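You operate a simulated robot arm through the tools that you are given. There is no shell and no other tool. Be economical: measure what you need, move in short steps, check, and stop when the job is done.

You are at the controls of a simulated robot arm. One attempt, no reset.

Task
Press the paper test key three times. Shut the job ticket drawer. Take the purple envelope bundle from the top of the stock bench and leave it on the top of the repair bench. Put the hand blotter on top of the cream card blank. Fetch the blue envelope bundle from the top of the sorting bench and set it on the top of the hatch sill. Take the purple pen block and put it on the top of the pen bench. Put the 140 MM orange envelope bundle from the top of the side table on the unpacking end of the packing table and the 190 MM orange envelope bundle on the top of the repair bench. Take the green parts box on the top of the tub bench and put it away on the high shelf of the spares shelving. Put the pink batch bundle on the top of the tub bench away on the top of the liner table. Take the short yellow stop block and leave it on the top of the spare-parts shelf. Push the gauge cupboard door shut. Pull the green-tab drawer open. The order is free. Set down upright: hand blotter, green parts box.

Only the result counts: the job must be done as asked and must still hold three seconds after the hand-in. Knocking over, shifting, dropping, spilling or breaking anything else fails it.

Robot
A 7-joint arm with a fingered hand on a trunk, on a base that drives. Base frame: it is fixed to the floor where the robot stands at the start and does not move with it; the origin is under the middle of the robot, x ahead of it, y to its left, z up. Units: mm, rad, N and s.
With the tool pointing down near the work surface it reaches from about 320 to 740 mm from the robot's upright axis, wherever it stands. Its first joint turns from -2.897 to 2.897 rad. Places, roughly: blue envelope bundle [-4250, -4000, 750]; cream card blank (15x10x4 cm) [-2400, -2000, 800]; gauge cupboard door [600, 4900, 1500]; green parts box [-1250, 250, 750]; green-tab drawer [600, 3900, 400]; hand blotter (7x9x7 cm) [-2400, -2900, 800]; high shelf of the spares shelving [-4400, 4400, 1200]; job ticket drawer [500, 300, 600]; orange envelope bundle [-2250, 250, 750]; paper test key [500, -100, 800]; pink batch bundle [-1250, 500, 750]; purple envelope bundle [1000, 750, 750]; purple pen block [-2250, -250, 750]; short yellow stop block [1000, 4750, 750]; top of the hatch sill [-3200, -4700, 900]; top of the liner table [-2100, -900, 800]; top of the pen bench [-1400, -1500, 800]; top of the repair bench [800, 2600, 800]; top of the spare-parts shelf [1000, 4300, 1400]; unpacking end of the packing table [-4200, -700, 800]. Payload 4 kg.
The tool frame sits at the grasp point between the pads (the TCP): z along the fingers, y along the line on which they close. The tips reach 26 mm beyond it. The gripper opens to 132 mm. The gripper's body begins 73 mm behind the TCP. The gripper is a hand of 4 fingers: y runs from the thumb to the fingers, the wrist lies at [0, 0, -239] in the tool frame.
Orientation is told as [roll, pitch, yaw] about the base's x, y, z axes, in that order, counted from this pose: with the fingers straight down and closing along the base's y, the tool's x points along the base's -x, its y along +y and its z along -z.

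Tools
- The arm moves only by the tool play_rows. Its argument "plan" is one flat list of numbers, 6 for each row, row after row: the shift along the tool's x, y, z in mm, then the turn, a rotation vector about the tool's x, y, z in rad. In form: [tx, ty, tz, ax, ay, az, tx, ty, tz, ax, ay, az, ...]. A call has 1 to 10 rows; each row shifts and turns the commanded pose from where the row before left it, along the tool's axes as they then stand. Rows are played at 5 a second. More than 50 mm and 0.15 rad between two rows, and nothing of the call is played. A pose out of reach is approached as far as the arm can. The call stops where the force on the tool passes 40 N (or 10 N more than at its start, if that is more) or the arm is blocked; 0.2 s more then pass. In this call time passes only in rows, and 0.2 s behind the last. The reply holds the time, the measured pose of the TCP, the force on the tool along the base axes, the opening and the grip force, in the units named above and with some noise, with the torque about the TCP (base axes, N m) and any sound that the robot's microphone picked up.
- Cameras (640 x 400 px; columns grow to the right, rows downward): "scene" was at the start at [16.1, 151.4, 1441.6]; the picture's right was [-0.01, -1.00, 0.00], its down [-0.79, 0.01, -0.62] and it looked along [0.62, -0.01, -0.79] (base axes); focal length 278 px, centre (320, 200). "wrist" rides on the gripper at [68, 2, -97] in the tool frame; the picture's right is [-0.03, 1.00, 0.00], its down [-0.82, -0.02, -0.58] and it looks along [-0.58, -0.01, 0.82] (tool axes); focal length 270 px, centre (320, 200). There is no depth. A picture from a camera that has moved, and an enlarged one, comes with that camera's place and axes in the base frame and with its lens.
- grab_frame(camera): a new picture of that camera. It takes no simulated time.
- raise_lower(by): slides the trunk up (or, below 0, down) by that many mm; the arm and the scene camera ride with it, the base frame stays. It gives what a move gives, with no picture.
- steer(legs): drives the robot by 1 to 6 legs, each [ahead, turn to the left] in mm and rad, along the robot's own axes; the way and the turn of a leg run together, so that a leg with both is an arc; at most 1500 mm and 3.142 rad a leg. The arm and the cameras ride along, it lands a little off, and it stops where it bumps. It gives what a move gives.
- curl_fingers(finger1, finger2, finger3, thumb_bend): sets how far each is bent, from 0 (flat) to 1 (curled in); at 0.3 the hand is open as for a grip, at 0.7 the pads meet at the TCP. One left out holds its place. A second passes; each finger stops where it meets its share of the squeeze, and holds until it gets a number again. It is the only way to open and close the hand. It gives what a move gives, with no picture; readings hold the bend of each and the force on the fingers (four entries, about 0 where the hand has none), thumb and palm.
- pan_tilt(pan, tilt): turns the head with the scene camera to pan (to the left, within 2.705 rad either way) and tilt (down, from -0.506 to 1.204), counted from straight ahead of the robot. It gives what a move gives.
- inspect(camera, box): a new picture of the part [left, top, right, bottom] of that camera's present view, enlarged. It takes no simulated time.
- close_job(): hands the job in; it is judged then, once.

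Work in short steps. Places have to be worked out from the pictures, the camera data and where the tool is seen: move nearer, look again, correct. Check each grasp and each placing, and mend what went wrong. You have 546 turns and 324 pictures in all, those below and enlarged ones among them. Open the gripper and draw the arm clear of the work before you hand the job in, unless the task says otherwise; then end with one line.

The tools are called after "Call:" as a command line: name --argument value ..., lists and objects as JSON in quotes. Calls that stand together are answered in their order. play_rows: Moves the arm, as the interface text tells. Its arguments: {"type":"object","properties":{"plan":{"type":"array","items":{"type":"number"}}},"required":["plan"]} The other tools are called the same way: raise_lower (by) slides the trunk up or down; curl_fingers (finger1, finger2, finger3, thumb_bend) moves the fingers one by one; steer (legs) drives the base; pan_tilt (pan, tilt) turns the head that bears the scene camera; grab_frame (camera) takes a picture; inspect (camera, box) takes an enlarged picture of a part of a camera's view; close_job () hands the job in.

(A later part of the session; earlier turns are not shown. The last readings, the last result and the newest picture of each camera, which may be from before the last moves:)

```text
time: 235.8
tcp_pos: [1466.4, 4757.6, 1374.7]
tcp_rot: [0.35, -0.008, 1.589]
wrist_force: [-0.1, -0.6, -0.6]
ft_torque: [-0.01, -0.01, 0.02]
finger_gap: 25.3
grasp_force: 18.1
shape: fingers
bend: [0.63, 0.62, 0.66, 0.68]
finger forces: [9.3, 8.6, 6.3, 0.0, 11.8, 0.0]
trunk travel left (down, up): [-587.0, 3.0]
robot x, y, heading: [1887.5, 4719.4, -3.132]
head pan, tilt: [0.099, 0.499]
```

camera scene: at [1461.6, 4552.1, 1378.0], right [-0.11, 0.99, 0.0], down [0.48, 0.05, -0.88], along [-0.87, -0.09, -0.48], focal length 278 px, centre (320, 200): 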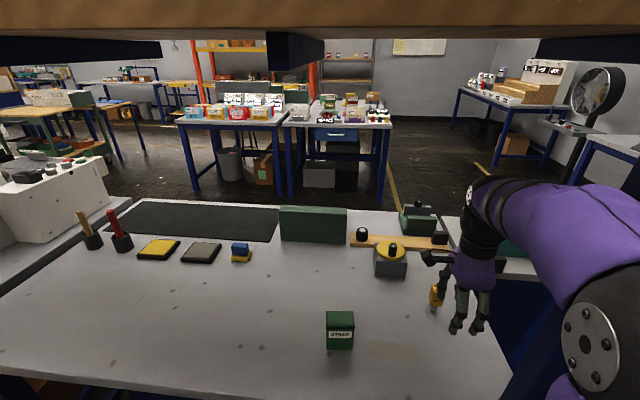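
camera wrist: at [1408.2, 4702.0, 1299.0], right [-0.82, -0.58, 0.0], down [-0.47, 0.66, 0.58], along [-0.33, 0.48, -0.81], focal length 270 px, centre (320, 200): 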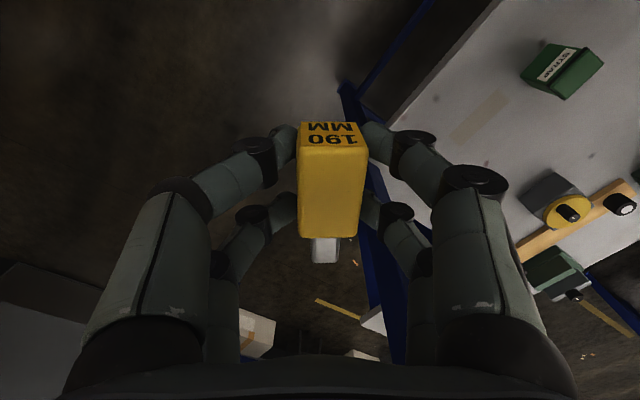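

Continuing straight up 100 mm.

Call:
play_rows --plan '[0, 15, -46, 0, 0, 0, 0, 15, -46, 0, 0, 0, 0, 3, -10, 0, 0, 0]'

Call:
steer --legs '[[0, 1.571], [330, 0], [0, -1.571]]'

Call:
pan_tilt --pan 0.0 --tilt 0.4

Call:
grab_frame --camera "scene"

Call:
grab_frame --camera "wrist"

```text
time: 236.6
tcp_pos: [1470.4, 4757.2, 1482.7]
tcp_rot: [0.351, -0.005, 1.589]
wrist_force: [0.1, -0.5, -0.5]
ft_torque: [0.02, -0.01, 0.01]
finger_gap: 25.3
grasp_force: 17.7
shape: fingers
bend: [0.63, 0.62, 0.66, 0.68]
finger forces: [9.2, 8.5, 6.2, 0.1, 11.6, 0.0]
trunk travel left (down, up): [-587.0, 3.0]
robot x, y, heading: [1887.5, 4718.0, -3.137]
head pan, tilt: [0.099, 0.499]
```

```text
time: 246.4
tcp_pos: [1472.7, 4435.0, 1480.5]
tcp_rot: [0.351, -0.007, 1.573]
wrist_force: [0.0, 0.0, -1.0]
ft_torque: [0.02, 0.01, 0.03]
finger_gap: 24.7
grasp_force: 17.3
shape: fingers
bend: [0.63, 0.62, 0.66, 0.68]
finger forces: [8.9, 8.0, 6.1, 0.0, 11.1, 0.1]
trunk travel left (down, up): [-587.0, 3.0]
robot x, y, heading: [1888.0, 4390.5, 3.131]
head pan, tilt: [0.099, 0.499]
```

```text
time: 247.1
tcp_pos: [1472.1, 4435.8, 1481.4]
tcp_rot: [0.35, -0.006, 1.57]
wrist_force: [0.3, -0.1, -1.4]
ft_torque: [0.01, 0.0, -0.05]
finger_gap: 25.0
grasp_force: 16.5
shape: fingers
bend: [0.63, 0.62, 0.66, 0.68]
finger forces: [8.9, 7.9, 6.0, 0.0, 11.1, 0.0]
trunk travel left (down, up): [-587.0, 3.0]
robot x, y, heading: [1891.0, 4386.9, 3.128]
head pan, tilt: [0.0, 0.4]
```

```text
241 pictures are left
camera scene: at [1855.6, 4233.9, 1647.1], right [0.01, 1.0, 0.0], down [0.39, 0.0, -0.92], along [-0.92, 0.01, -0.39], focal length 278 px, centre (320, 200)
```

scene: 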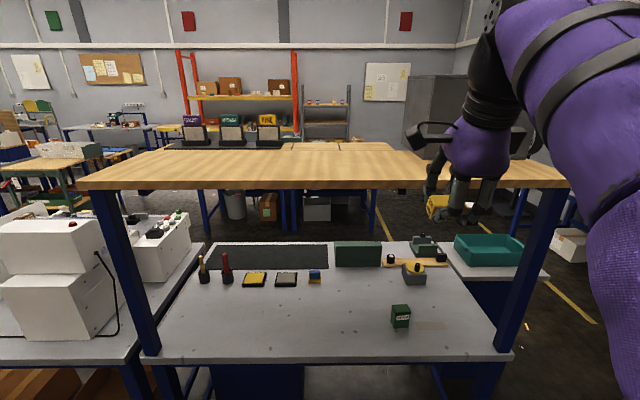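

```text
240 pictures are left
camera wrist: at [1503.8, 4365.7, 1574.2], right [-0.94, 0.02, 0.34], down [0.22, 0.81, 0.54], along [-0.27, 0.58, -0.77], focal length 270 px, centre (320, 200)
```

wrist: 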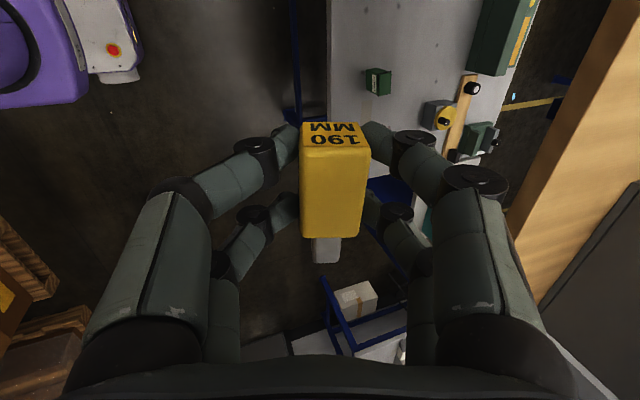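

Hand is above shelf level. The shelf edge is near x≈1200–1235. I'll drive forward 340 so the block is over the shelf at x≈1130.

Call:
steer --legs '[[340, 0]]'

Call:
grab_frame --camera "wrist"

Call:
grab_frame --camera "scene"

```text
time: 249.3
tcp_pos: [1133.5, 4438.2, 1481.5]
tcp_rot: [0.351, -0.008, 1.574]
wrist_force: [0.1, 0.3, -1.0]
ft_torque: [-0.02, -0.05, 0.03]
finger_gap: 25.0
grasp_force: 17.0
shape: fingers
bend: [0.63, 0.62, 0.66, 0.68]
finger forces: [8.9, 7.9, 5.9, 0.1, 11.2, 0.0]
trunk travel left (down, up): [-587.0, 3.0]
robot x, y, heading: [1550.5, 4390.6, 3.131]
head pan, tilt: [0.0, 0.4]
```

```text
239 pictures are left
camera wrist: at [1166.0, 4369.2, 1573.9], right [-0.94, 0.02, 0.34], down [0.22, 0.81, 0.54], along [-0.27, 0.58, -0.77], focal length 270 px, centre (320, 200)
```

wrist: 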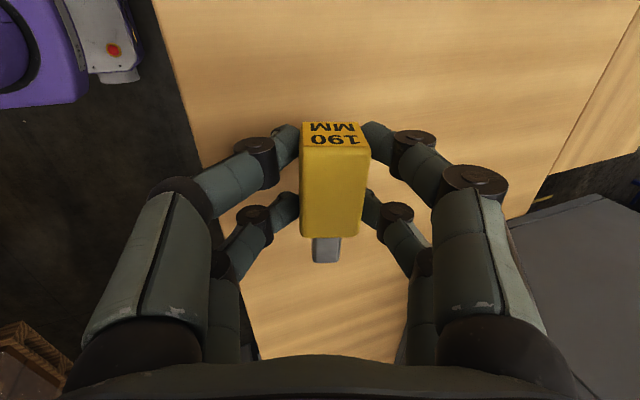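

```text
238 pictures are left
camera scene: at [1518.0, 4237.8, 1647.1], right [0.01, 1.0, 0.0], down [0.39, 0.0, -0.92], along [-0.92, 0.01, -0.39], focal length 278 px, centre (320, 200)
```

scene: 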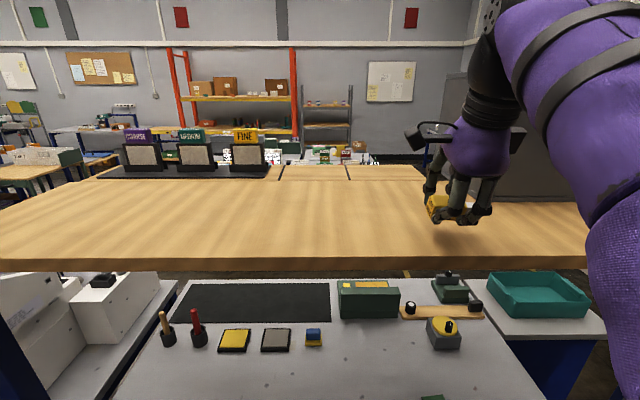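

The block is over the shelf top. I'll lower in small steps until contact.

Call:
play_rows --plan '[0, -3.4, 9.4, 0, 0, 0, 0, -3.4, 9.4, 0, 0, 0]'

Call:
play_rows --plan '[0, -2, 5.6, 0, 0, 0, 0, -2, 5.6, 0, 0, 0]'

```text
time: 249.9
tcp_pos: [1134.5, 4439.0, 1462.8]
tcp_rot: [0.352, -0.007, 1.574]
wrist_force: [-0.3, 0.0, -0.3]
ft_torque: [0.01, 0.0, 0.01]
finger_gap: 24.7
grasp_force: 17.2
shape: fingers
bend: [0.63, 0.62, 0.66, 0.68]
finger forces: [9.1, 7.9, 6.0, 0.0, 11.2, 0.1]
trunk travel left (down, up): [-587.0, 3.0]
robot x, y, heading: [1553.3, 4389.6, 3.134]
head pan, tilt: [0.0, 0.4]
```

```text
time: 250.5
tcp_pos: [1135.8, 4436.8, 1451.3]
tcp_rot: [0.355, -0.008, 1.572]
wrist_force: [3.1, 0.3, 9.9]
ft_torque: [0.04, -0.14, -0.01]
finger_gap: 24.8
grasp_force: 25.5
shape: fingers
bend: [0.62, 0.61, 0.7, 0.68]
finger forces: [10.1, 9.7, 15.3, 0.1, 16.3, 0.1]
trunk travel left (down, up): [-587.0, 3.0]
robot x, y, heading: [1552.2, 4389.6, 3.13]
head pan, tilt: [0.0, 0.4]
```

Contact made. I'll ease up 3 mm and open the fingers.

Call:
play_rows --plan '[0, 1, -2.8, 0, 0, 0]'

Call:
curl_fingers --finger1 0.5 --finger2 0.5 --finger3 0.5 --thumb_bend 0.5

Call:
grab_frame --camera "wrist"

```text
time: 250.9
tcp_pos: [1133.9, 4439.7, 1452.3]
tcp_rot: [0.35, -0.006, 1.573]
wrist_force: [1.1, 0.3, -0.9]
ft_torque: [-0.02, 0.0, 0.01]
finger_gap: 24.8
grasp_force: 17.8
shape: fingers
bend: [0.62, 0.61, 0.69, 0.68]
finger forces: [9.2, 8.3, 7.0, 0.0, 11.4, 0.1]
trunk travel left (down, up): [-587.0, 3.0]
robot x, y, heading: [1554.9, 4390.4, 3.131]
head pan, tilt: [0.0, 0.4]
```

```text
time: 251.9
tcp_pos: [1135.2, 4438.6, 1453.8]
tcp_rot: [0.355, -0.007, 1.575]
wrist_force: [-6.1, -0.2, 28.0]
ft_torque: [-0.2, -0.01, -0.04]
finger_gap: 43.2
grasp_force: 14.1
shape: fingers
bend: [0.5, 0.5, 0.7, 0.6]
finger forces: [0.0, 0.0, 7.0, 0.0, 21.1, 0.0]
trunk travel left (down, up): [-587.0, 3.0]
robot x, y, heading: [1554.8, 4388.3, 3.135]
head pan, tilt: [0.0, 0.4]
```

```text
237 pictures are left
camera wrist: at [1167.2, 4369.1, 1546.2], right [-0.94, 0.02, 0.35], down [0.22, 0.81, 0.54], along [-0.27, 0.58, -0.77], focal length 270 px, centre (320, 200)
```

wrist: 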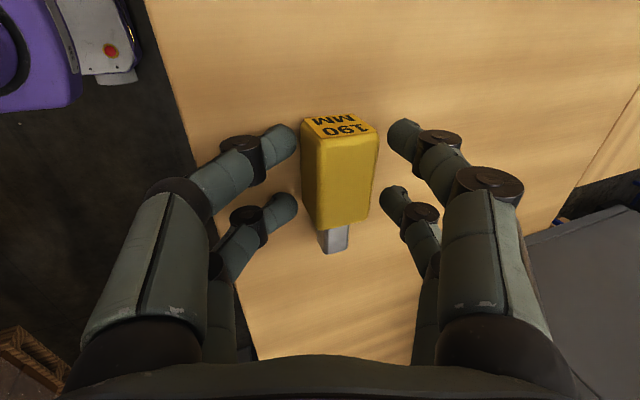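

The thumb pads are pressing the shelf while opening. I'll raise the hand straight up and finish opening.

Call:
play_rows --plan '[0, 4, -11, 0, 0, 0, 0, 10, -28, 0, 0, 0]'

Call:
curl_fingers --finger1 0.4 --finger2 0.4 --finger3 0.4 --thumb_bend 0.4

Call:
grab_frame --camera "wrist"

```text
time: 252.5
tcp_pos: [1135.4, 4439.1, 1493.9]
tcp_rot: [0.348, -0.007, 1.573]
wrist_force: [0.3, 0.4, 0.6]
ft_torque: [0.01, -0.02, 0.0]
finger_gap: 65.2
grasp_force: 0.0
shape: fingers
bend: [0.5, 0.5, 0.5, 0.5]
finger forces: [0.0, 0.1, 0.0, 0.0, 0.0, 0.0]
trunk travel left (down, up): [-587.0, 3.0]
robot x, y, heading: [1550.7, 4391.9, 3.132]
head pan, tilt: [0.0, 0.4]
```

```text
time: 253.5
tcp_pos: [1135.2, 4438.3, 1494.3]
tcp_rot: [0.349, -0.007, 1.575]
wrist_force: [0.3, 0.2, -0.1]
ft_torque: [0.01, -0.04, 0.01]
finger_gap: 99.2
grasp_force: 0.1
shape: fingers
bend: [0.4, 0.4, 0.4, 0.4]
finger forces: [0.0, 0.0, 0.0, 0.1, 0.1, 0.0]
trunk travel left (down, up): [-587.0, 3.0]
robot x, y, heading: [1554.7, 4391.1, 3.129]
head pan, tilt: [0.0, 0.4]
```

```text
236 pictures are left
camera wrist: at [1167.1, 4369.6, 1587.0], right [-0.94, 0.02, 0.34], down [0.22, 0.81, 0.54], along [-0.27, 0.58, -0.77], focal length 270 px, centre (320, 200)
```

wrist: 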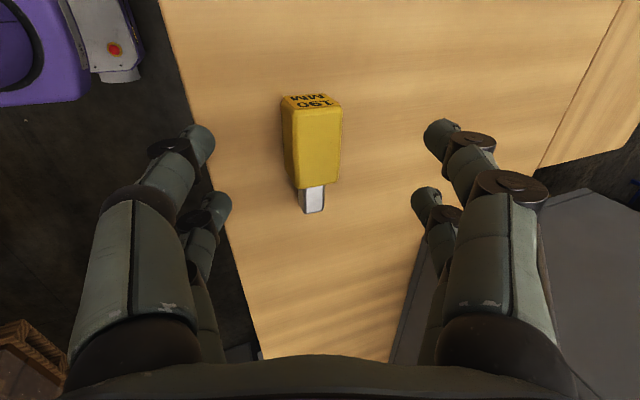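

The block rests on the shelf. I'll back off and drive around the north end to the front side, keeping the hand high for the cupboard door.

Call:
steer --legs '[[-350, 0], [0, -1.56], [1310, 0], [0, 1.571], [1200, 0], [700, 0]]'

Call:
pan_tilt --pan 1.2 --tilt 0.3

Call:
grab_frame --camera "scene"

```text
time: 278.7
tcp_pos: [-411.7, 5764.3, 1494.2]
tcp_rot: [0.35, -0.007, 1.581]
wrist_force: [1.3, 0.3, -0.3]
ft_torque: [0.0, -0.01, 0.0]
finger_gap: 99.4
grasp_force: 0.1
shape: fingers
bend: [0.4, 0.4, 0.4, 0.4]
finger forces: [0.1, 0.0, 0.0, 0.0, 0.0, 0.0]
trunk travel left (down, up): [-587.0, 3.0]
robot x, y, heading: [4.0, 5714.9, 3.14]
head pan, tilt: [0.0, 0.4]
```

```text
time: 280.1
tcp_pos: [-411.8, 5764.5, 1495.2]
tcp_rot: [0.349, -0.008, 1.58]
wrist_force: [-0.1, -0.5, -0.2]
ft_torque: [0.03, -0.03, 0.06]
finger_gap: 99.3
grasp_force: 0.1
shape: fingers
bend: [0.4, 0.4, 0.4, 0.4]
finger forces: [0.1, 0.0, 0.0, 0.0, 0.0, 0.0]
trunk travel left (down, up): [-587.0, 3.0]
robot x, y, heading: [6.3, 5719.9, 3.138]
head pan, tilt: [1.201, 0.3]
```

```text
235 pictures are left
camera scene: at [31.6, 5477.1, 1656.4], right [-0.93, 0.37, 0.0], down [0.11, 0.28, -0.96], along [-0.35, -0.89, -0.3], focal length 278 px, centre (320, 200)
```

scene: 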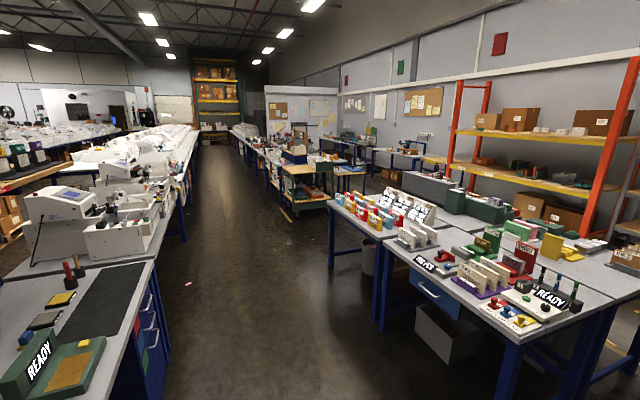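

Now I'll drive to in front of the cupboard (y≈4850) facing the bench.

Call:
steer --legs '[[100, 0], [0, 1.571], [870, 0], [0, 1.571]]'

Call:
pan_tilt --pan 0.0 --tilt 0.2

Call:
grab_frame --camera "scene"

```text
time: 293.1
tcp_pos: [325.2, 4817.1, 1495.0]
tcp_rot: [0.35, -0.008, -1.546]
wrist_force: [1.5, 0.2, 0.4]
ft_torque: [0.03, 0.03, 0.02]
finger_gap: 99.4
grasp_force: 0.1
shape: fingers
bend: [0.4, 0.4, 0.4, 0.4]
finger forces: [0.0, 0.1, 0.0, 0.0, 0.1, 0.1]
trunk travel left (down, up): [-587.0, 3.0]
robot x, y, heading: [-90.2, 4858.1, 0.014]
head pan, tilt: [1.201, 0.3]
```

```text
time: 294.5
tcp_pos: [326.0, 4816.8, 1495.0]
tcp_rot: [0.35, -0.006, -1.546]
wrist_force: [0.0, -0.9, 1.2]
ft_torque: [0.0, 0.01, -0.02]
finger_gap: 99.2
grasp_force: 0.0
shape: fingers
bend: [0.4, 0.4, 0.4, 0.4]
finger forces: [0.1, 0.1, 0.0, 0.0, 0.0, 0.0]
trunk travel left (down, up): [-587.0, 3.0]
robot x, y, heading: [-91.6, 4857.8, 0.008]
head pan, tilt: [0.0, 0.201]
```

```text
234 pictures are left
camera scene: at [-60.6, 5008.0, 1665.7], right [0.01, -1.0, 0.0], down [-0.2, 0.0, -0.98], along [0.98, 0.01, -0.2], focal length 278 px, centre (320, 200)
```

scene: 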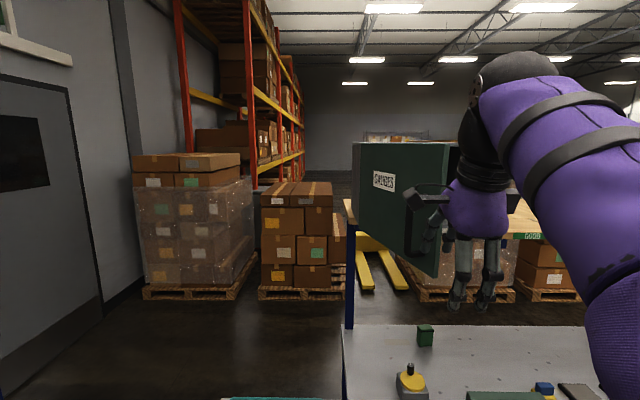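

The green "GAUGES" door is open with its free edge close to my hand. I'll back up a bit and get a clearer view.

Call:
steer --legs '[[-250, 0]]'

Call:
play_rows --plan '[-48, 0, 0, 0, 0, 0, -48, 0, 0, 0, 0, 0, -48, 0, 0, 0, 0, 0, -48, 0, 0, 0, 0, 0]'

Call:
pan_tilt --pan -0.1 --tilt 0.2

Call:
grab_frame --camera "scene"

```text
time: 296.3
tcp_pos: [74.9, 4813.9, 1494.6]
tcp_rot: [0.352, -0.006, -1.545]
wrist_force: [0.6, -0.1, -0.9]
ft_torque: [-0.01, -0.02, 0.01]
finger_gap: 99.4
grasp_force: 0.0
shape: fingers
bend: [0.4, 0.4, 0.4, 0.4]
finger forces: [0.1, 0.1, 0.1, 0.1, 0.0, 0.1]
trunk travel left (down, up): [-587.0, 3.0]
robot x, y, heading: [-345.3, 4855.5, 0.008]
head pan, tilt: [0.0, 0.201]
```

```text
time: 297.3
tcp_pos: [79.6, 4620.2, 1496.9]
tcp_rot: [0.351, -0.007, -1.545]
wrist_force: [0.0, -0.2, -0.5]
ft_torque: [0.03, 0.0, -0.01]
finger_gap: 99.1
grasp_force: 0.1
shape: fingers
bend: [0.4, 0.4, 0.4, 0.4]
finger forces: [0.1, 0.0, 0.0, 0.1, 0.0, 0.0]
trunk travel left (down, up): [-587.0, 3.0]
robot x, y, heading: [-339.8, 4850.8, 0.013]
head pan, tilt: [0.0, 0.201]
```

```text
time: 298.0
tcp_pos: [80.2, 4621.9, 1496.4]
tcp_rot: [0.351, -0.007, -1.547]
wrist_force: [0.5, 0.5, 0.1]
ft_torque: [0.01, -0.03, -0.01]
finger_gap: 99.6
grasp_force: 0.1
shape: fingers
bend: [0.4, 0.4, 0.4, 0.4]
finger forces: [0.0, 0.1, 0.0, 0.1, 0.0, 0.1]
trunk travel left (down, up): [-587.0, 3.0]
robot x, y, heading: [-342.5, 4850.5, 0.013]
head pan, tilt: [-0.099, 0.201]
```

```text
233 pictures are left
camera scene: at [-310.9, 4995.3, 1665.7], right [-0.09, -1.0, 0.0], down [-0.2, 0.02, -0.98], along [0.98, -0.09, -0.2], focal length 278 px, centre (320, 200)
```

scene: 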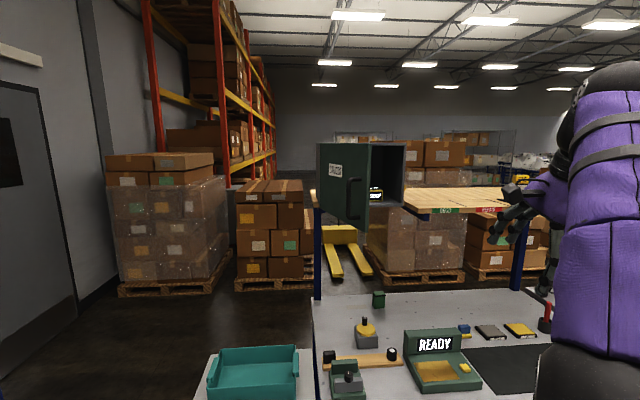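

Door hinge is at about (810,4915) with its free edge near (440,4790), opened ~70°; it must be pushed from the north side. I'll make a fist and swing the hand toward horizontal while extending it.

Call:
curl_fingers --finger1 0.72 --finger2 0.72 --finger3 0.72 --thumb_bend 0.72

Call:
play_rows --plan '[0, 28, 10, -0.14, 0, 0, 0, 26, 14, -0.14, 0, 0, 0, 24, 18, -0.14, 0, 0, 0, 21, 21, -0.14, 0, 0, 0, 18, 24, -0.14, 0, 0, 0, 15, 26, -0.14, 0, 0]'

```text
time: 299.0
tcp_pos: [79.6, 4622.9, 1496.7]
tcp_rot: [0.354, -0.008, -1.547]
wrist_force: [0.6, -0.5, 0.5]
ft_torque: [0.02, -0.02, -0.01]
finger_gap: 0.1
grasp_force: 0.1
shape: fingers
bend: [0.71, 0.71, 0.71, 0.71]
finger forces: [0.0, 0.0, 0.0, 0.0, 0.1, 0.1]
trunk travel left (down, up): [-587.0, 3.0]
robot x, y, heading: [-346.3, 4851.5, 0.012]
head pan, tilt: [-0.099, 0.201]
```

```text
time: 300.4
tcp_pos: [260.5, 4625.7, 1494.9]
tcp_rot: [1.192, -0.008, -1.545]
wrist_force: [0.3, 0.8, 0.2]
ft_torque: [0.01, -0.01, -0.01]
finger_gap: 0.0
grasp_force: 0.1
shape: fingers
bend: [0.71, 0.71, 0.71, 0.71]
finger forces: [0.0, 0.1, 0.0, 0.0, 0.1, 0.1]
trunk travel left (down, up): [-587.0, 3.0]
robot x, y, heading: [-343.4, 4854.5, 0.013]
head pan, tilt: [-0.099, 0.201]
```

Now shift north to y≈4920, clear of the door's outer face.

Call:
play_rows --plan '[49, 0, 0, 0, 0, 0, 49, 0, 0, 0, 0, 0, 49, 0, 0, 0, 0, 0, 49, 0, 0, 0, 0, 0, 49, 0, 0, 0, 0, 0, 49, 0, 0, 0, 0, 0]'

Call:
steer --legs '[[270, -0.012]]'

Call:
grab_frame --camera "scene"

Call:
grab_frame --camera "wrist"

```text
time: 301.8
tcp_pos: [252.6, 4922.6, 1490.7]
tcp_rot: [1.191, -0.008, -1.546]
wrist_force: [-0.6, 0.5, 0.1]
ft_torque: [0.02, -0.01, -0.01]
finger_gap: 0.0
grasp_force: 0.1
shape: fingers
bend: [0.71, 0.71, 0.71, 0.71]
finger forces: [0.1, 0.0, 0.1, 0.0, 0.0, 0.1]
trunk travel left (down, up): [-587.0, 3.0]
robot x, y, heading: [-342.8, 4848.3, 0.013]
head pan, tilt: [-0.099, 0.201]
```

```text
time: 303.7
tcp_pos: [522.7, 4915.7, 1490.8]
tcp_rot: [1.191, -0.007, -1.557]
wrist_force: [-0.1, 0.1, 0.5]
ft_torque: [0.02, -0.01, 0.04]
finger_gap: 0.2
grasp_force: 0.1
shape: fingers
bend: [0.71, 0.71, 0.71, 0.71]
finger forces: [0.1, 0.1, 0.0, 0.0, 0.1, 0.0]
trunk travel left (down, up): [-587.0, 3.0]
robot x, y, heading: [-74.0, 4855.5, 0.001]
head pan, tilt: [-0.099, 0.201]
```

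```text
232 pictures are left
camera scene: at [-39.4, 4997.0, 1665.6], right [-0.1, -1.0, 0.0], down [-0.2, 0.02, -0.98], along [0.97, -0.1, -0.2], focal length 278 px, centre (320, 200)
```

scene: 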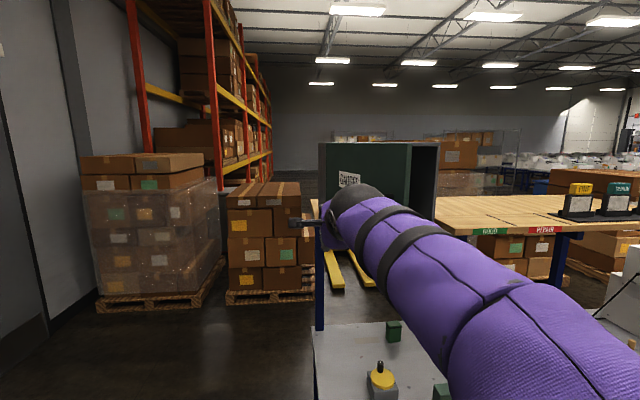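

```text
231 pictures are left
camera wrist: at [433.5, 4983.4, 1529.5], right [0.37, -0.01, 0.93], down [-0.53, -0.82, 0.2], along [0.76, -0.57, -0.31], focal length 270 px, centre (320, 200)
```

wrist: 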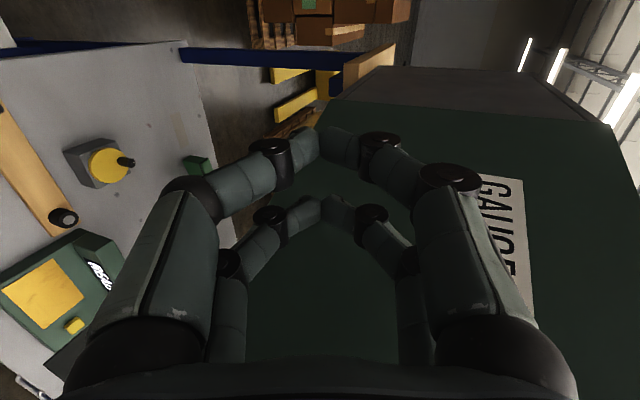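

The fist is just north of the door face. I'll sweep it south and forward along the door's closing arc.

Call:
play_rows --plan '[-33, 2.2, 5.6, 0, 0, 0, -33, 4.1, 10.2, 0, 0, 0, -35, 6.3, 15.8, 0, 0, 0, -35, 6.3, 15.8, 0, 0, 0]'

Call:
grab_frame --camera "scene"

Call:
grab_frame --camera "wrist"

```text
time: 304.7
tcp_pos: [576.6, 4779.9, 1491.6]
tcp_rot: [1.19, -0.007, -1.557]
wrist_force: [-0.4, -0.1, 0.4]
ft_torque: [0.0, -0.04, 0.03]
finger_gap: 0.1
grasp_force: 0.0
shape: fingers
bend: [0.71, 0.71, 0.71, 0.71]
finger forces: [0.0, 0.0, 0.1, 0.0, 0.0, 0.0]
trunk travel left (down, up): [-587.0, 3.0]
robot x, y, heading: [-74.9, 4854.1, 0.001]
head pan, tilt: [-0.099, 0.201]
```

```text
230 pictures are left
camera scene: at [-39.5, 4996.5, 1665.7], right [-0.1, -1.0, 0.0], down [-0.2, 0.02, -0.98], along [0.97, -0.1, -0.2], focal length 278 px, centre (320, 200)
```

scene: 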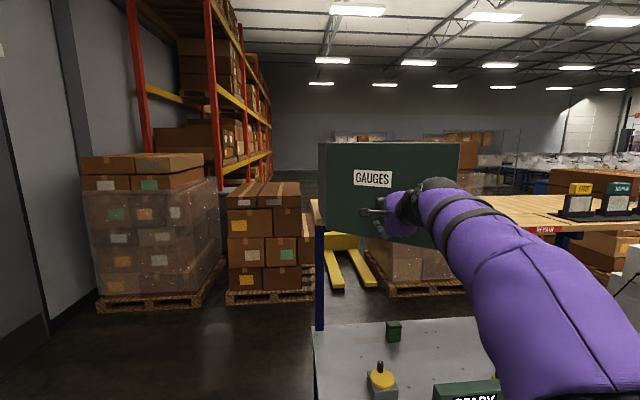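

```text
229 pictures are left
camera wrist: at [486.4, 4847.5, 1530.0], right [0.37, -0.01, 0.93], down [-0.53, -0.82, 0.2], along [0.76, -0.57, -0.31], focal length 270 px, centre (320, 200)
```

wrist: 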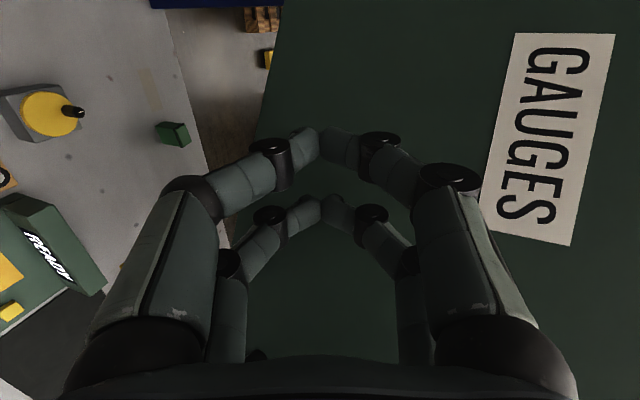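

The door is closing. I'll continue the arc.

Call:
play_rows --plan '[-32, 9.3, 23.2, 0, 0, 0, -32, 9.3, 23.2, 0, 0, 0, -27, 12, 30, 0, 0, 0, -20, 13.5, 33.5, 0, 0, 0]'

Call:
grab_frame --camera "scene"

```text
time: 305.7
tcp_pos: [695.7, 4670.8, 1491.8]
tcp_rot: [1.189, -0.006, -1.557]
wrist_force: [-0.7, 0.0, -0.6]
ft_torque: [-0.02, -0.05, 0.0]
finger_gap: 0.0
grasp_force: 0.0
shape: fingers
bend: [0.72, 0.72, 0.71, 0.71]
finger forces: [0.1, 0.0, 0.0, 0.1, 0.1, 0.0]
trunk travel left (down, up): [-587.0, 3.0]
robot x, y, heading: [-75.0, 4854.7, -0.0]
head pan, tilt: [-0.099, 0.201]
```

```text
228 pictures are left
camera scene: at [-41.2, 4996.9, 1665.7], right [-0.1, -1.0, 0.0], down [-0.2, 0.02, -0.98], along [0.98, -0.1, -0.2], focal length 278 px, centre (320, 200)
```

scene: 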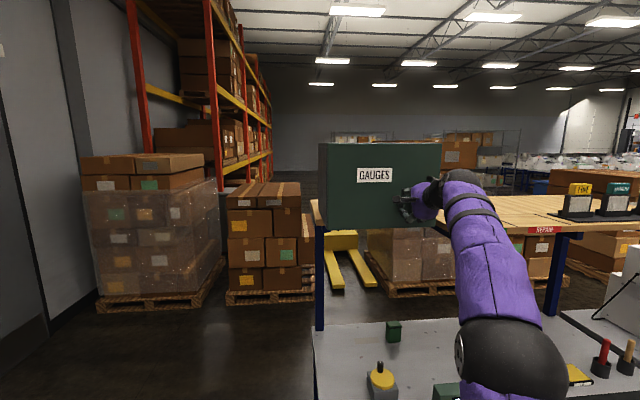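

Nearly shut. I'll use short base nudges to push the rest so the arm doesn't overstretch.

Call:
steer --legs '[[40, 0]]'

Call:
play_rows --plan '[0, 5.6, 14, 0, 0, 0, 0, 5.6, 14, 0, 0, 0]'

Call:
grab_frame --camera "scene"

```text
time: 306.5
tcp_pos: [699.3, 4671.9, 1498.5]
tcp_rot: [1.189, -0.01, -1.558]
wrist_force: [-27.8, 4.1, -2.3]
ft_torque: [0.01, 0.42, -0.12]
finger_gap: 0.0
grasp_force: 16.3
shape: fingers
bend: [0.73, 0.74, 0.72, 0.71]
finger forces: [11.2, 6.3, 14.8, 0.1, 0.0, 0.1]
trunk travel left (down, up): [-587.0, 3.0]
robot x, y, heading: [-59.2, 4852.7, 0.006]
head pan, tilt: [-0.099, 0.201]
stopped in leg 1: the force on the tool passed its limit (the readings are from after the stop); the commanded pose is now the measured one
```

```text
time: 306.8
tcp_pos: [699.5, 4672.3, 1498.8]
tcp_rot: [1.182, -0.015, -1.557]
wrist_force: [-29.4, 5.1, -2.6]
ft_torque: [0.07, 0.48, -0.08]
finger_gap: 0.0
grasp_force: 20.9
shape: fingers
bend: [0.73, 0.74, 0.72, 0.71]
finger forces: [11.0, 5.9, 15.8, 0.0, 9.5, 0.0]
trunk travel left (down, up): [-587.0, 3.0]
robot x, y, heading: [-60.3, 4856.6, 0.004]
head pan, tilt: [-0.099, 0.201]
stopped in row 1: the force on the tool passed its limit (the readings are from after the stop); the commanded pose is now the measured one
```

```text
227 pictures are left
camera scene: at [-34.0, 4998.2, 1665.7], right [-0.1, -1.0, 0.0], down [-0.19, 0.02, -0.98], along [0.98, -0.1, -0.2], focal length 278 px, centre (320, 200)
```

scene: 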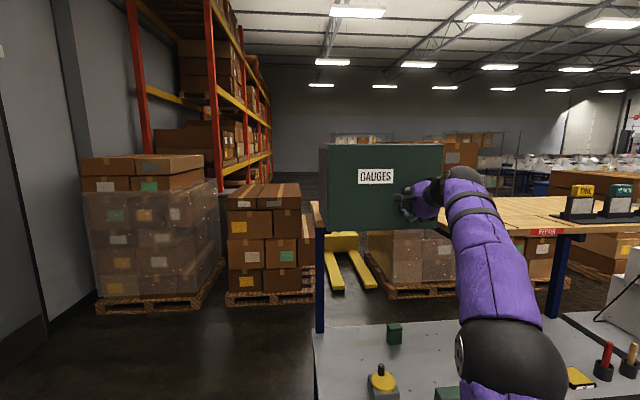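

Firm resistance; the door seems shut. I'll back off and verify with zoom.

Call:
steer --legs '[[-200, 0]]'

Call:
inspect --camera "scene" --box '[290, 110, 490, 250]'

```text
time: 308.4
tcp_pos: [504.6, 4670.5, 1495.3]
tcp_rot: [1.182, -0.013, -1.558]
wrist_force: [0.3, -0.2, -0.2]
ft_torque: [0.0, 0.01, 0.03]
finger_gap: 0.0
grasp_force: 0.0
shape: fingers
bend: [0.72, 0.72, 0.71, 0.71]
finger forces: [0.0, 0.0, 0.1, 0.0, 0.0, 0.1]
trunk travel left (down, up): [-587.0, 3.0]
robot x, y, heading: [-261.8, 4853.0, -0.004]
head pan, tilt: [-0.099, 0.201]
```

```text
2.86 times, centred on (390, 180) of scene
camera zoom: at [-229.4, 4996.9, 1665.8], right [-0.1, -1.0, 0.0], down [-0.2, 0.02, -0.98], along [0.98, -0.1, -0.2], focal length 796 px, centre (120, 257)
```

zoom: 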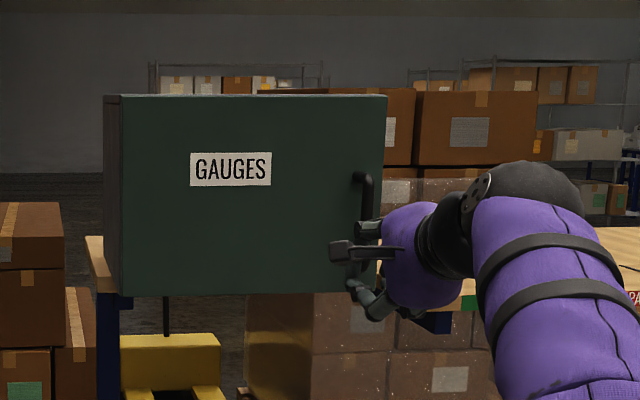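

It looks nearly flush, but I want a better check. I'll move the hand to the side and zoom in.

Call:
play_rows --plan '[-45, 0, 0, 0, 0, 0, -45, 0, 0, 0, 0, 0, -45, 0, 0, 0, 0, 0, -45, 0, 0, 0, 0, 0]'

Call:
inspect --camera "scene" --box '[310, 130, 440, 220]'

```text
time: 309.4
tcp_pos: [481.7, 4520.4, 1461.5]
tcp_rot: [1.179, -0.01, -1.555]
wrist_force: [0.9, -0.8, -0.7]
ft_torque: [0.0, -0.05, 0.06]
finger_gap: 0.2
grasp_force: 0.1
shape: fingers
bend: [0.72, 0.72, 0.71, 0.71]
finger forces: [0.0, 0.0, 0.0, 0.0, 0.0, 0.0]
out of reach, approached as far as the arm can: row 2, 3, 4
trunk travel left (down, up): [-587.0, 3.0]
robot x, y, heading: [-263.4, 4851.7, -0.002]
head pan, tilt: [-0.099, 0.201]
```

```text
4.44 times, centred on (375, 175) of scene
camera zoom: at [-226.9, 4994.7, 1665.9], right [-0.1, -1.0, 0.0], down [-0.2, 0.02, -0.98], along [0.97, -0.1, -0.2], focal length 1237 px, centre (76, 311)
```

zoom: 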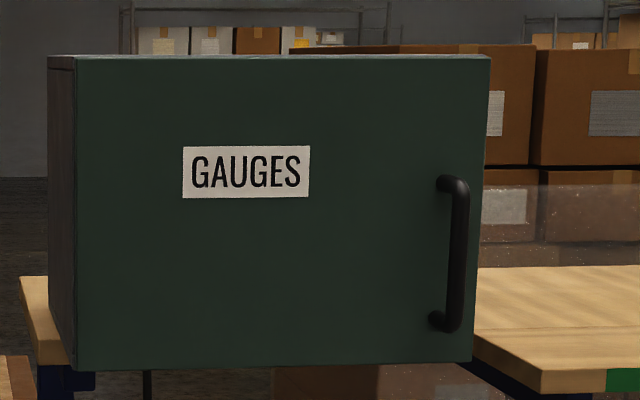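

The door is flush. The arm is at its reach limit again, so I'll pull it inward carefully.

Call:
play_rows --plan '[20, -12, -28, 0, 0, 0, 20, -12, -28, 0, 0, 0, 20, -12, -28, 0, 0, 0]'

```text
time: 310.2
tcp_pos: [440.8, 4544.2, 1516.8]
tcp_rot: [1.181, -0.01, -1.555]
wrist_force: [-1.0, -0.1, -0.1]
ft_torque: [-0.05, 0.0, -0.03]
finger_gap: 0.0
grasp_force: 0.1
shape: fingers
bend: [0.72, 0.72, 0.71, 0.71]
finger forces: [0.0, 0.0, 0.0, 0.0, 0.2, 0.0]
out of reach, approached as far as the arm can: row 1, 2, 3
trunk travel left (down, up): [-587.0, 3.0]
robot x, y, heading: [-262.9, 4854.4, -0.001]
head pan, tilt: [-0.099, 0.201]
```

Wrong-branch stretch again. I'll back off for space, push outward, then down (the recipe that worked).

Call:
steer --legs '[[-250, 0]]'

Call:
play_rows --plan '[-12, 15, 38, 0, 0, 0, -12, 15, 38, 0, 0, 0, -12, 15, 38, 0, 0, 0]'

Call:
play_rows --plan '[0, -38, 15, 0, 0, 0, 0, -38, 15, 0, 0, 0, 0, -38, 15, 0, 0, 0, 0, -38, 15, 0, 0, 0, 0, -38, 10, 0, 0, 0]'

```text
time: 312.0
tcp_pos: [188.6, 4542.9, 1516.7]
tcp_rot: [1.181, -0.01, -1.557]
wrist_force: [0.1, -0.2, 0.0]
ft_torque: [0.0, 0.01, 0.02]
finger_gap: 0.0
grasp_force: 0.0
shape: fingers
bend: [0.72, 0.72, 0.71, 0.71]
finger forces: [0.1, 0.0, 0.0, 0.0, 0.0, 0.0]
trunk travel left (down, up): [-587.0, 3.0]
robot x, y, heading: [-514.6, 4855.5, -0.006]
head pan, tilt: [-0.099, 0.201]
```

```text
time: 312.8
tcp_pos: [253.1, 4549.9, 1454.4]
tcp_rot: [1.178, -0.01, -1.558]
wrist_force: [-0.2, -0.4, -0.6]
ft_torque: [-0.04, 0.01, -0.01]
finger_gap: 0.0
grasp_force: 0.1
shape: fingers
bend: [0.72, 0.72, 0.71, 0.71]
finger forces: [0.0, 0.0, 0.0, 0.1, 0.1, 0.0]
out of reach, approached as far as the arm can: row 1, 2, 3
trunk travel left (down, up): [-587.0, 3.0]
robot x, y, heading: [-514.5, 4854.6, -0.001]
head pan, tilt: [-0.099, 0.201]
```

```text
time: 314.0
tcp_pos: [317.4, 4499.6, 1295.3]
tcp_rot: [1.178, -0.009, -1.555]
wrist_force: [0.2, -0.8, 0.4]
ft_torque: [0.02, -0.03, 0.0]
finger_gap: 0.1
grasp_force: 0.2
shape: fingers
bend: [0.72, 0.72, 0.71, 0.71]
finger forces: [0.0, 0.0, 0.0, 0.0, 0.1, 0.1]
out of reach, approached as far as the arm can: row 1, 2, 3, 4, 5
trunk travel left (down, up): [-587.0, 3.0]
robot x, y, heading: [-517.1, 4853.5, -0.003]
head pan, tilt: [-0.099, 0.201]
```

I'll go further down past shoulder level, then push outward and down again.

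Call:
play_rows --plan '[0, -38, 15, 0, 0, 0, 0, -38, 15, 0, 0, 0, 0, -38, 15, 0, 0, 0, 0, -38, 15, 0, 0, 0, -12, 15, 38, 0, 0, 0, -12, 15, 38, 0, 0, 0, -12, 15, 38, 0, 0, 0]'

Call:
play_rows --plan '[0, -38, 15, 0, 0, 0, 0, -38, 15, 0, 0, 0, 0, -40, 5, 0, 0, 0, 0, -40, 5, 0, 0, 0]'

```text
time: 315.6
tcp_pos: [355.7, 4482.5, 1140.0]
tcp_rot: [1.18, -0.011, -1.557]
wrist_force: [-0.5, 0.7, 0.3]
ft_torque: [0.01, -0.01, 0.01]
finger_gap: 0.0
grasp_force: 0.0
shape: fingers
bend: [0.72, 0.72, 0.71, 0.71]
finger forces: [0.1, 0.0, 0.0, 0.1, 0.0, 0.0]
out of reach, approached as far as the arm can: row 1, 2, 3, 4, 5, 6, 7
trunk travel left (down, up): [-587.0, 3.0]
robot x, y, heading: [-516.5, 4855.7, -0.002]
head pan, tilt: [-0.099, 0.201]
```

```text
time: 316.6
tcp_pos: [332.8, 4479.4, 980.7]
tcp_rot: [1.179, -0.01, -1.558]
wrist_force: [0.5, -0.5, 0.3]
ft_torque: [0.01, -0.03, 0.02]
finger_gap: 0.3
grasp_force: 0.0
shape: fingers
bend: [0.72, 0.72, 0.71, 0.71]
finger forces: [0.1, 0.1, 0.0, 0.1, 0.0, 0.1]
trunk travel left (down, up): [-587.0, 3.0]
robot x, y, heading: [-514.5, 4853.3, -0.003]
head pan, tilt: [-0.099, 0.201]
```

Freed. I'll retract the hand inward and to centre.

Call:
play_rows --plan '[20, -16, -40, 0, 0, 0, 20, -16, -40, 0, 0, 0, 20, -16, -40, 0, 0, 0, 20, -16, -40, 0, 0, 0, 20, -16, -40, 0, 0, 0, 20, -16, -40, 0, 0, 0, 20, -16, -40, 0, 0, 0]'

Call:
play_rows --plan '[45, 0, 0, 0, 0, 0, 45, 0, 0, 0, 0, 0, 45, 0, 0, 0, 0, 0, 45, 0, 0, 0, 0, 0]'

```text
time: 318.2
tcp_pos: [28.9, 4615.8, 981.7]
tcp_rot: [1.18, -0.01, -1.558]
wrist_force: [-0.2, -0.7, 0.2]
ft_torque: [-0.01, 0.0, 0.01]
finger_gap: 0.0
grasp_force: 0.2
shape: fingers
bend: [0.72, 0.72, 0.71, 0.71]
finger forces: [0.1, 0.1, 0.0, 0.0, 0.0, 0.0]
trunk travel left (down, up): [-587.0, 3.0]
robot x, y, heading: [-514.3, 4854.0, 0.001]
head pan, tilt: [-0.099, 0.201]
```

```text
time: 319.2
tcp_pos: [29.0, 4795.5, 978.8]
tcp_rot: [1.179, -0.009, -1.559]
wrist_force: [0.2, 0.6, 0.5]
ft_torque: [-0.01, 0.0, 0.04]
finger_gap: 0.0
grasp_force: 0.1
shape: fingers
bend: [0.72, 0.72, 0.71, 0.71]
finger forces: [0.0, 0.0, 0.0, 0.0, 0.1, 0.1]
trunk travel left (down, up): [-587.0, 3.0]
robot x, y, heading: [-516.3, 4852.8, 0.004]
head pan, tilt: [-0.099, 0.201]
```

Now drive to in front of the drawers (y≈3880).

Call:
steer --legs '[[265, 0], [0, -1.571], [960, 0], [0, 1.571]]'

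Call:
pan_tilt --pan 0.0 --tilt 0.8

Call:
grab_frame --camera "scene"

```text
time: 333.4
tcp_pos: [271.0, 3826.3, 979.4]
tcp_rot: [1.179, -0.01, -1.582]
wrist_force: [0.0, 0.1, 0.3]
ft_torque: [-0.02, 0.01, -0.03]
finger_gap: 0.0
grasp_force: 0.0
shape: fingers
bend: [0.72, 0.72, 0.71, 0.71]
finger forces: [0.0, 0.0, 0.0, 0.1, 0.0, 0.1]
trunk travel left (down, up): [-587.0, 3.0]
robot x, y, heading: [-269.7, 3896.0, -0.024]
head pan, tilt: [-0.099, 0.201]
```

```text
time: 334.4
tcp_pos: [271.0, 3826.1, 978.5]
tcp_rot: [1.18, -0.011, -1.581]
wrist_force: [0.0, 0.0, 0.2]
ft_torque: [0.01, 0.0, 0.01]
finger_gap: 0.2
grasp_force: 0.0
shape: fingers
bend: [0.72, 0.72, 0.71, 0.71]
finger forces: [0.0, 0.0, 0.1, 0.0, 0.1, 0.0]
trunk travel left (down, up): [-587.0, 3.0]
robot x, y, heading: [-268.9, 3895.5, -0.022]
head pan, tilt: [0.0, 0.799]
```

```text
224 pictures are left
camera scene: at [-244.7, 4048.5, 1612.1], right [-0.02, -1.0, 0.0], down [-0.72, 0.02, -0.7], along [0.7, -0.02, -0.72], focal length 278 px, centre (320, 200)
```

scene: 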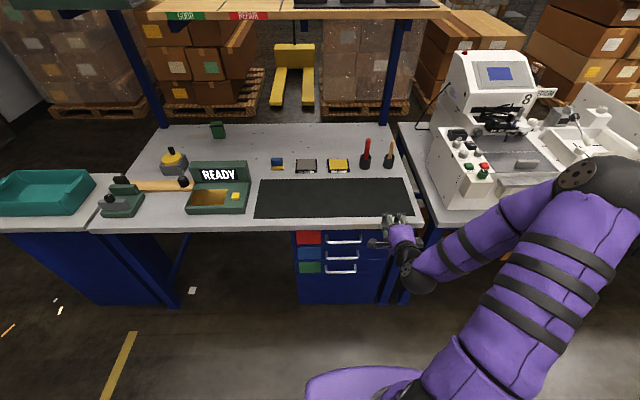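

The drawers with red, blue and green tabs are visible. I'll zoom to locate the green drawer's handle.

Call:
inspect --camera "scene" --box '[270, 215, 430, 315]'

```text
4.00 times, centred on (350, 265) of scene
camera zoom: at [-244.7, 4048.5, 1612.1], right [-0.02, -1.0, 0.0], down [-0.72, 0.02, -0.7], along [0.7, -0.02, -0.72], focal length 1114 px, centre (200, -60)
```

zoom: 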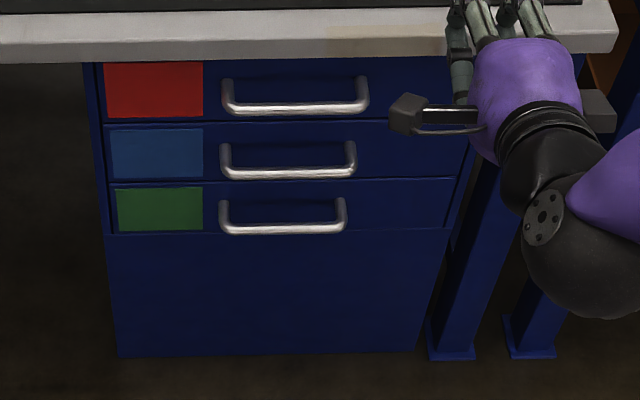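

Green handle bar is at about (408,3932,455). I'll shift laterally, lower the trunk, and bring the hand horizontal.

Call:
play_rows --plan '[45, 0, 0, 0, 0, 0, 45, 0, 0, 0, 0, 0, 17, 0, 0, 0, 0, 0, 0, 0, 0, -0.13, 0, 0, 0, 0, 0, -0.13, 0, 0, 0, 0, 0, -0.12, 0, 0]'

Call:
raise_lower --by -520

Call:
curl_fingers --finger1 0.5 --finger2 0.5 --finger3 0.5 --thumb_bend 0.5

Call:
grab_frame --camera "scene"

Call:
grab_frame --camera "wrist"

```text
time: 335.8
tcp_pos: [275.7, 3933.6, 977.3]
tcp_rot: [1.563, -0.011, -1.581]
wrist_force: [0.2, 0.1, -0.8]
ft_torque: [0.01, 0.0, 0.02]
finger_gap: 0.3
grasp_force: 0.2
shape: fingers
bend: [0.72, 0.72, 0.71, 0.71]
finger forces: [0.0, 0.1, 0.0, 0.0, 0.0, 0.0]
out of reach, approached as far as the arm can: row 1
trunk travel left (down, up): [-587.0, 3.0]
robot x, y, heading: [-268.2, 3900.6, -0.024]
head pan, tilt: [0.0, 0.799]
```

```text
refused: -520 is not a number from -400 to 400
```

```text
time: 336.8
tcp_pos: [274.9, 3932.9, 977.7]
tcp_rot: [1.562, -0.009, -1.582]
wrist_force: [0.7, 0.3, 0.0]
ft_torque: [0.01, -0.01, 0.0]
finger_gap: 65.4
grasp_force: 0.1
shape: fingers
bend: [0.5, 0.5, 0.5, 0.5]
finger forces: [0.0, 0.0, 0.0, 0.0, 0.0, 0.1]
trunk travel left (down, up): [-587.0, 3.0]
robot x, y, heading: [-266.4, 3898.1, -0.026]
head pan, tilt: [0.0, 0.799]
```

```text
222 pictures are left
camera scene: at [-244.7, 4048.6, 1612.0], right [-0.02, -1.0, 0.0], down [-0.72, 0.02, -0.7], along [0.7, -0.02, -0.72], focal length 278 px, centre (320, 200)
```

scene: 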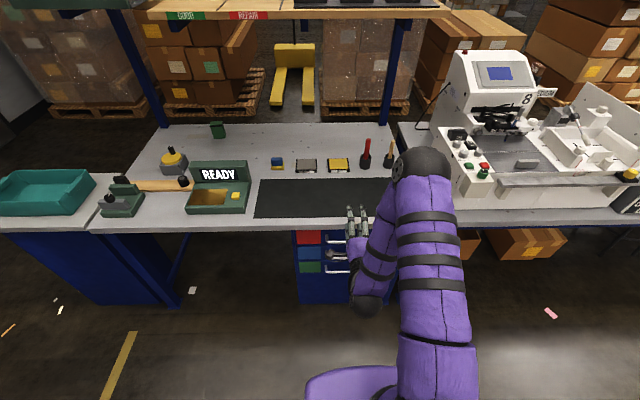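

```text
221 pictures are left
camera wrist: at [180.0, 4001.4, 980.7], right [0.01, -0.01, 1.0], down [-0.59, -0.81, -0.01], along [0.81, -0.59, -0.02], focal length 270 px, centre (320, 200)
```

wrist: 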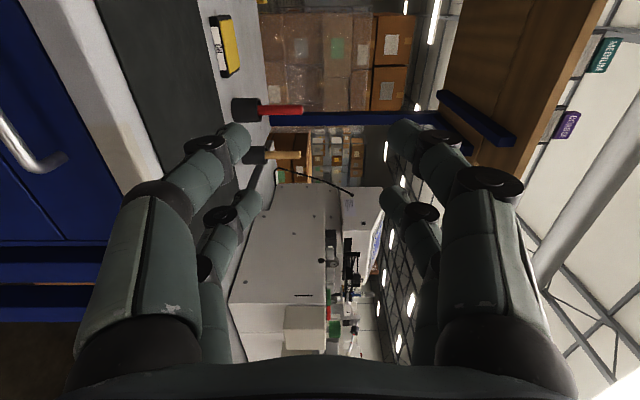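

The pose is good. Trunk moves are limited to 400 per call, so I'll lower in two steps.

Call:
raise_lower --by -400

Call:
raise_lower --by -120

Call:
grab_frame --camera "wrist"

Call:
grab_frame --camera "scene"

```text
time: 340.6
tcp_pos: [276.3, 3932.9, 578.4]
tcp_rot: [1.561, -0.011, -1.582]
wrist_force: [-0.2, 0.1, -0.8]
ft_torque: [-0.01, 0.0, -0.01]
finger_gap: 65.3
grasp_force: 0.1
shape: fingers
bend: [0.5, 0.5, 0.5, 0.5]
finger forces: [0.1, 0.1, 0.1, 0.0, 0.1, 0.1]
trunk travel left (down, up): [-187.0, 403.0]
robot x, y, heading: [-270.8, 3895.5, -0.024]
head pan, tilt: [0.0, 0.799]
```

```text
time: 342.1
tcp_pos: [275.7, 3932.7, 457.2]
tcp_rot: [1.561, -0.011, -1.582]
wrist_force: [-0.2, -0.2, -0.1]
ft_torque: [-0.01, 0.02, 0.0]
finger_gap: 65.2
grasp_force: 0.0
shape: fingers
bend: [0.5, 0.5, 0.5, 0.5]
finger forces: [0.0, 0.0, 0.0, 0.0, 0.0, 0.1]
trunk travel left (down, up): [-67.0, 523.0]
robot x, y, heading: [-270.6, 3896.6, -0.029]
head pan, tilt: [0.0, 0.799]
```

```text
220 pictures are left
camera wrist: at [179.9, 4001.3, 460.7], right [0.01, -0.01, 1.0], down [-0.59, -0.81, -0.01], along [0.81, -0.59, -0.02], focal length 270 px, centre (320, 200)
```

wrist: 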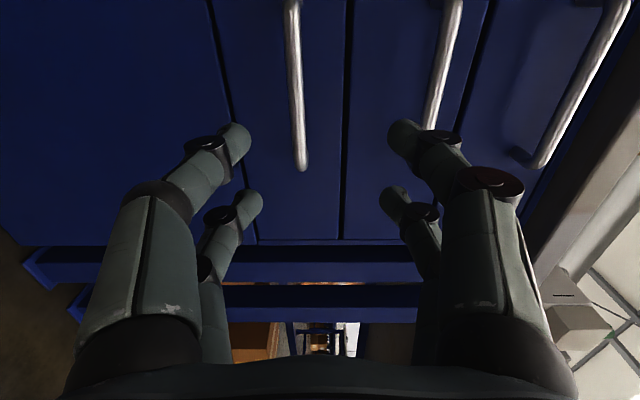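

```text
219 pictures are left
camera scene: at [-244.8, 4048.6, 1092.1], right [-0.02, -1.0, 0.0], down [-0.72, 0.02, -0.7], along [0.7, -0.02, -0.72], focal length 278 px, centre (320, 200)
```

scene: 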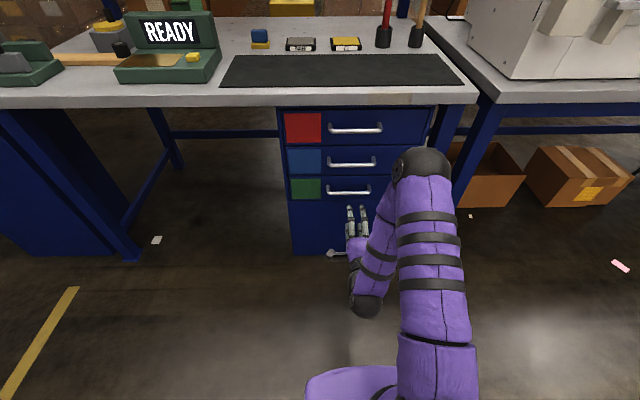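

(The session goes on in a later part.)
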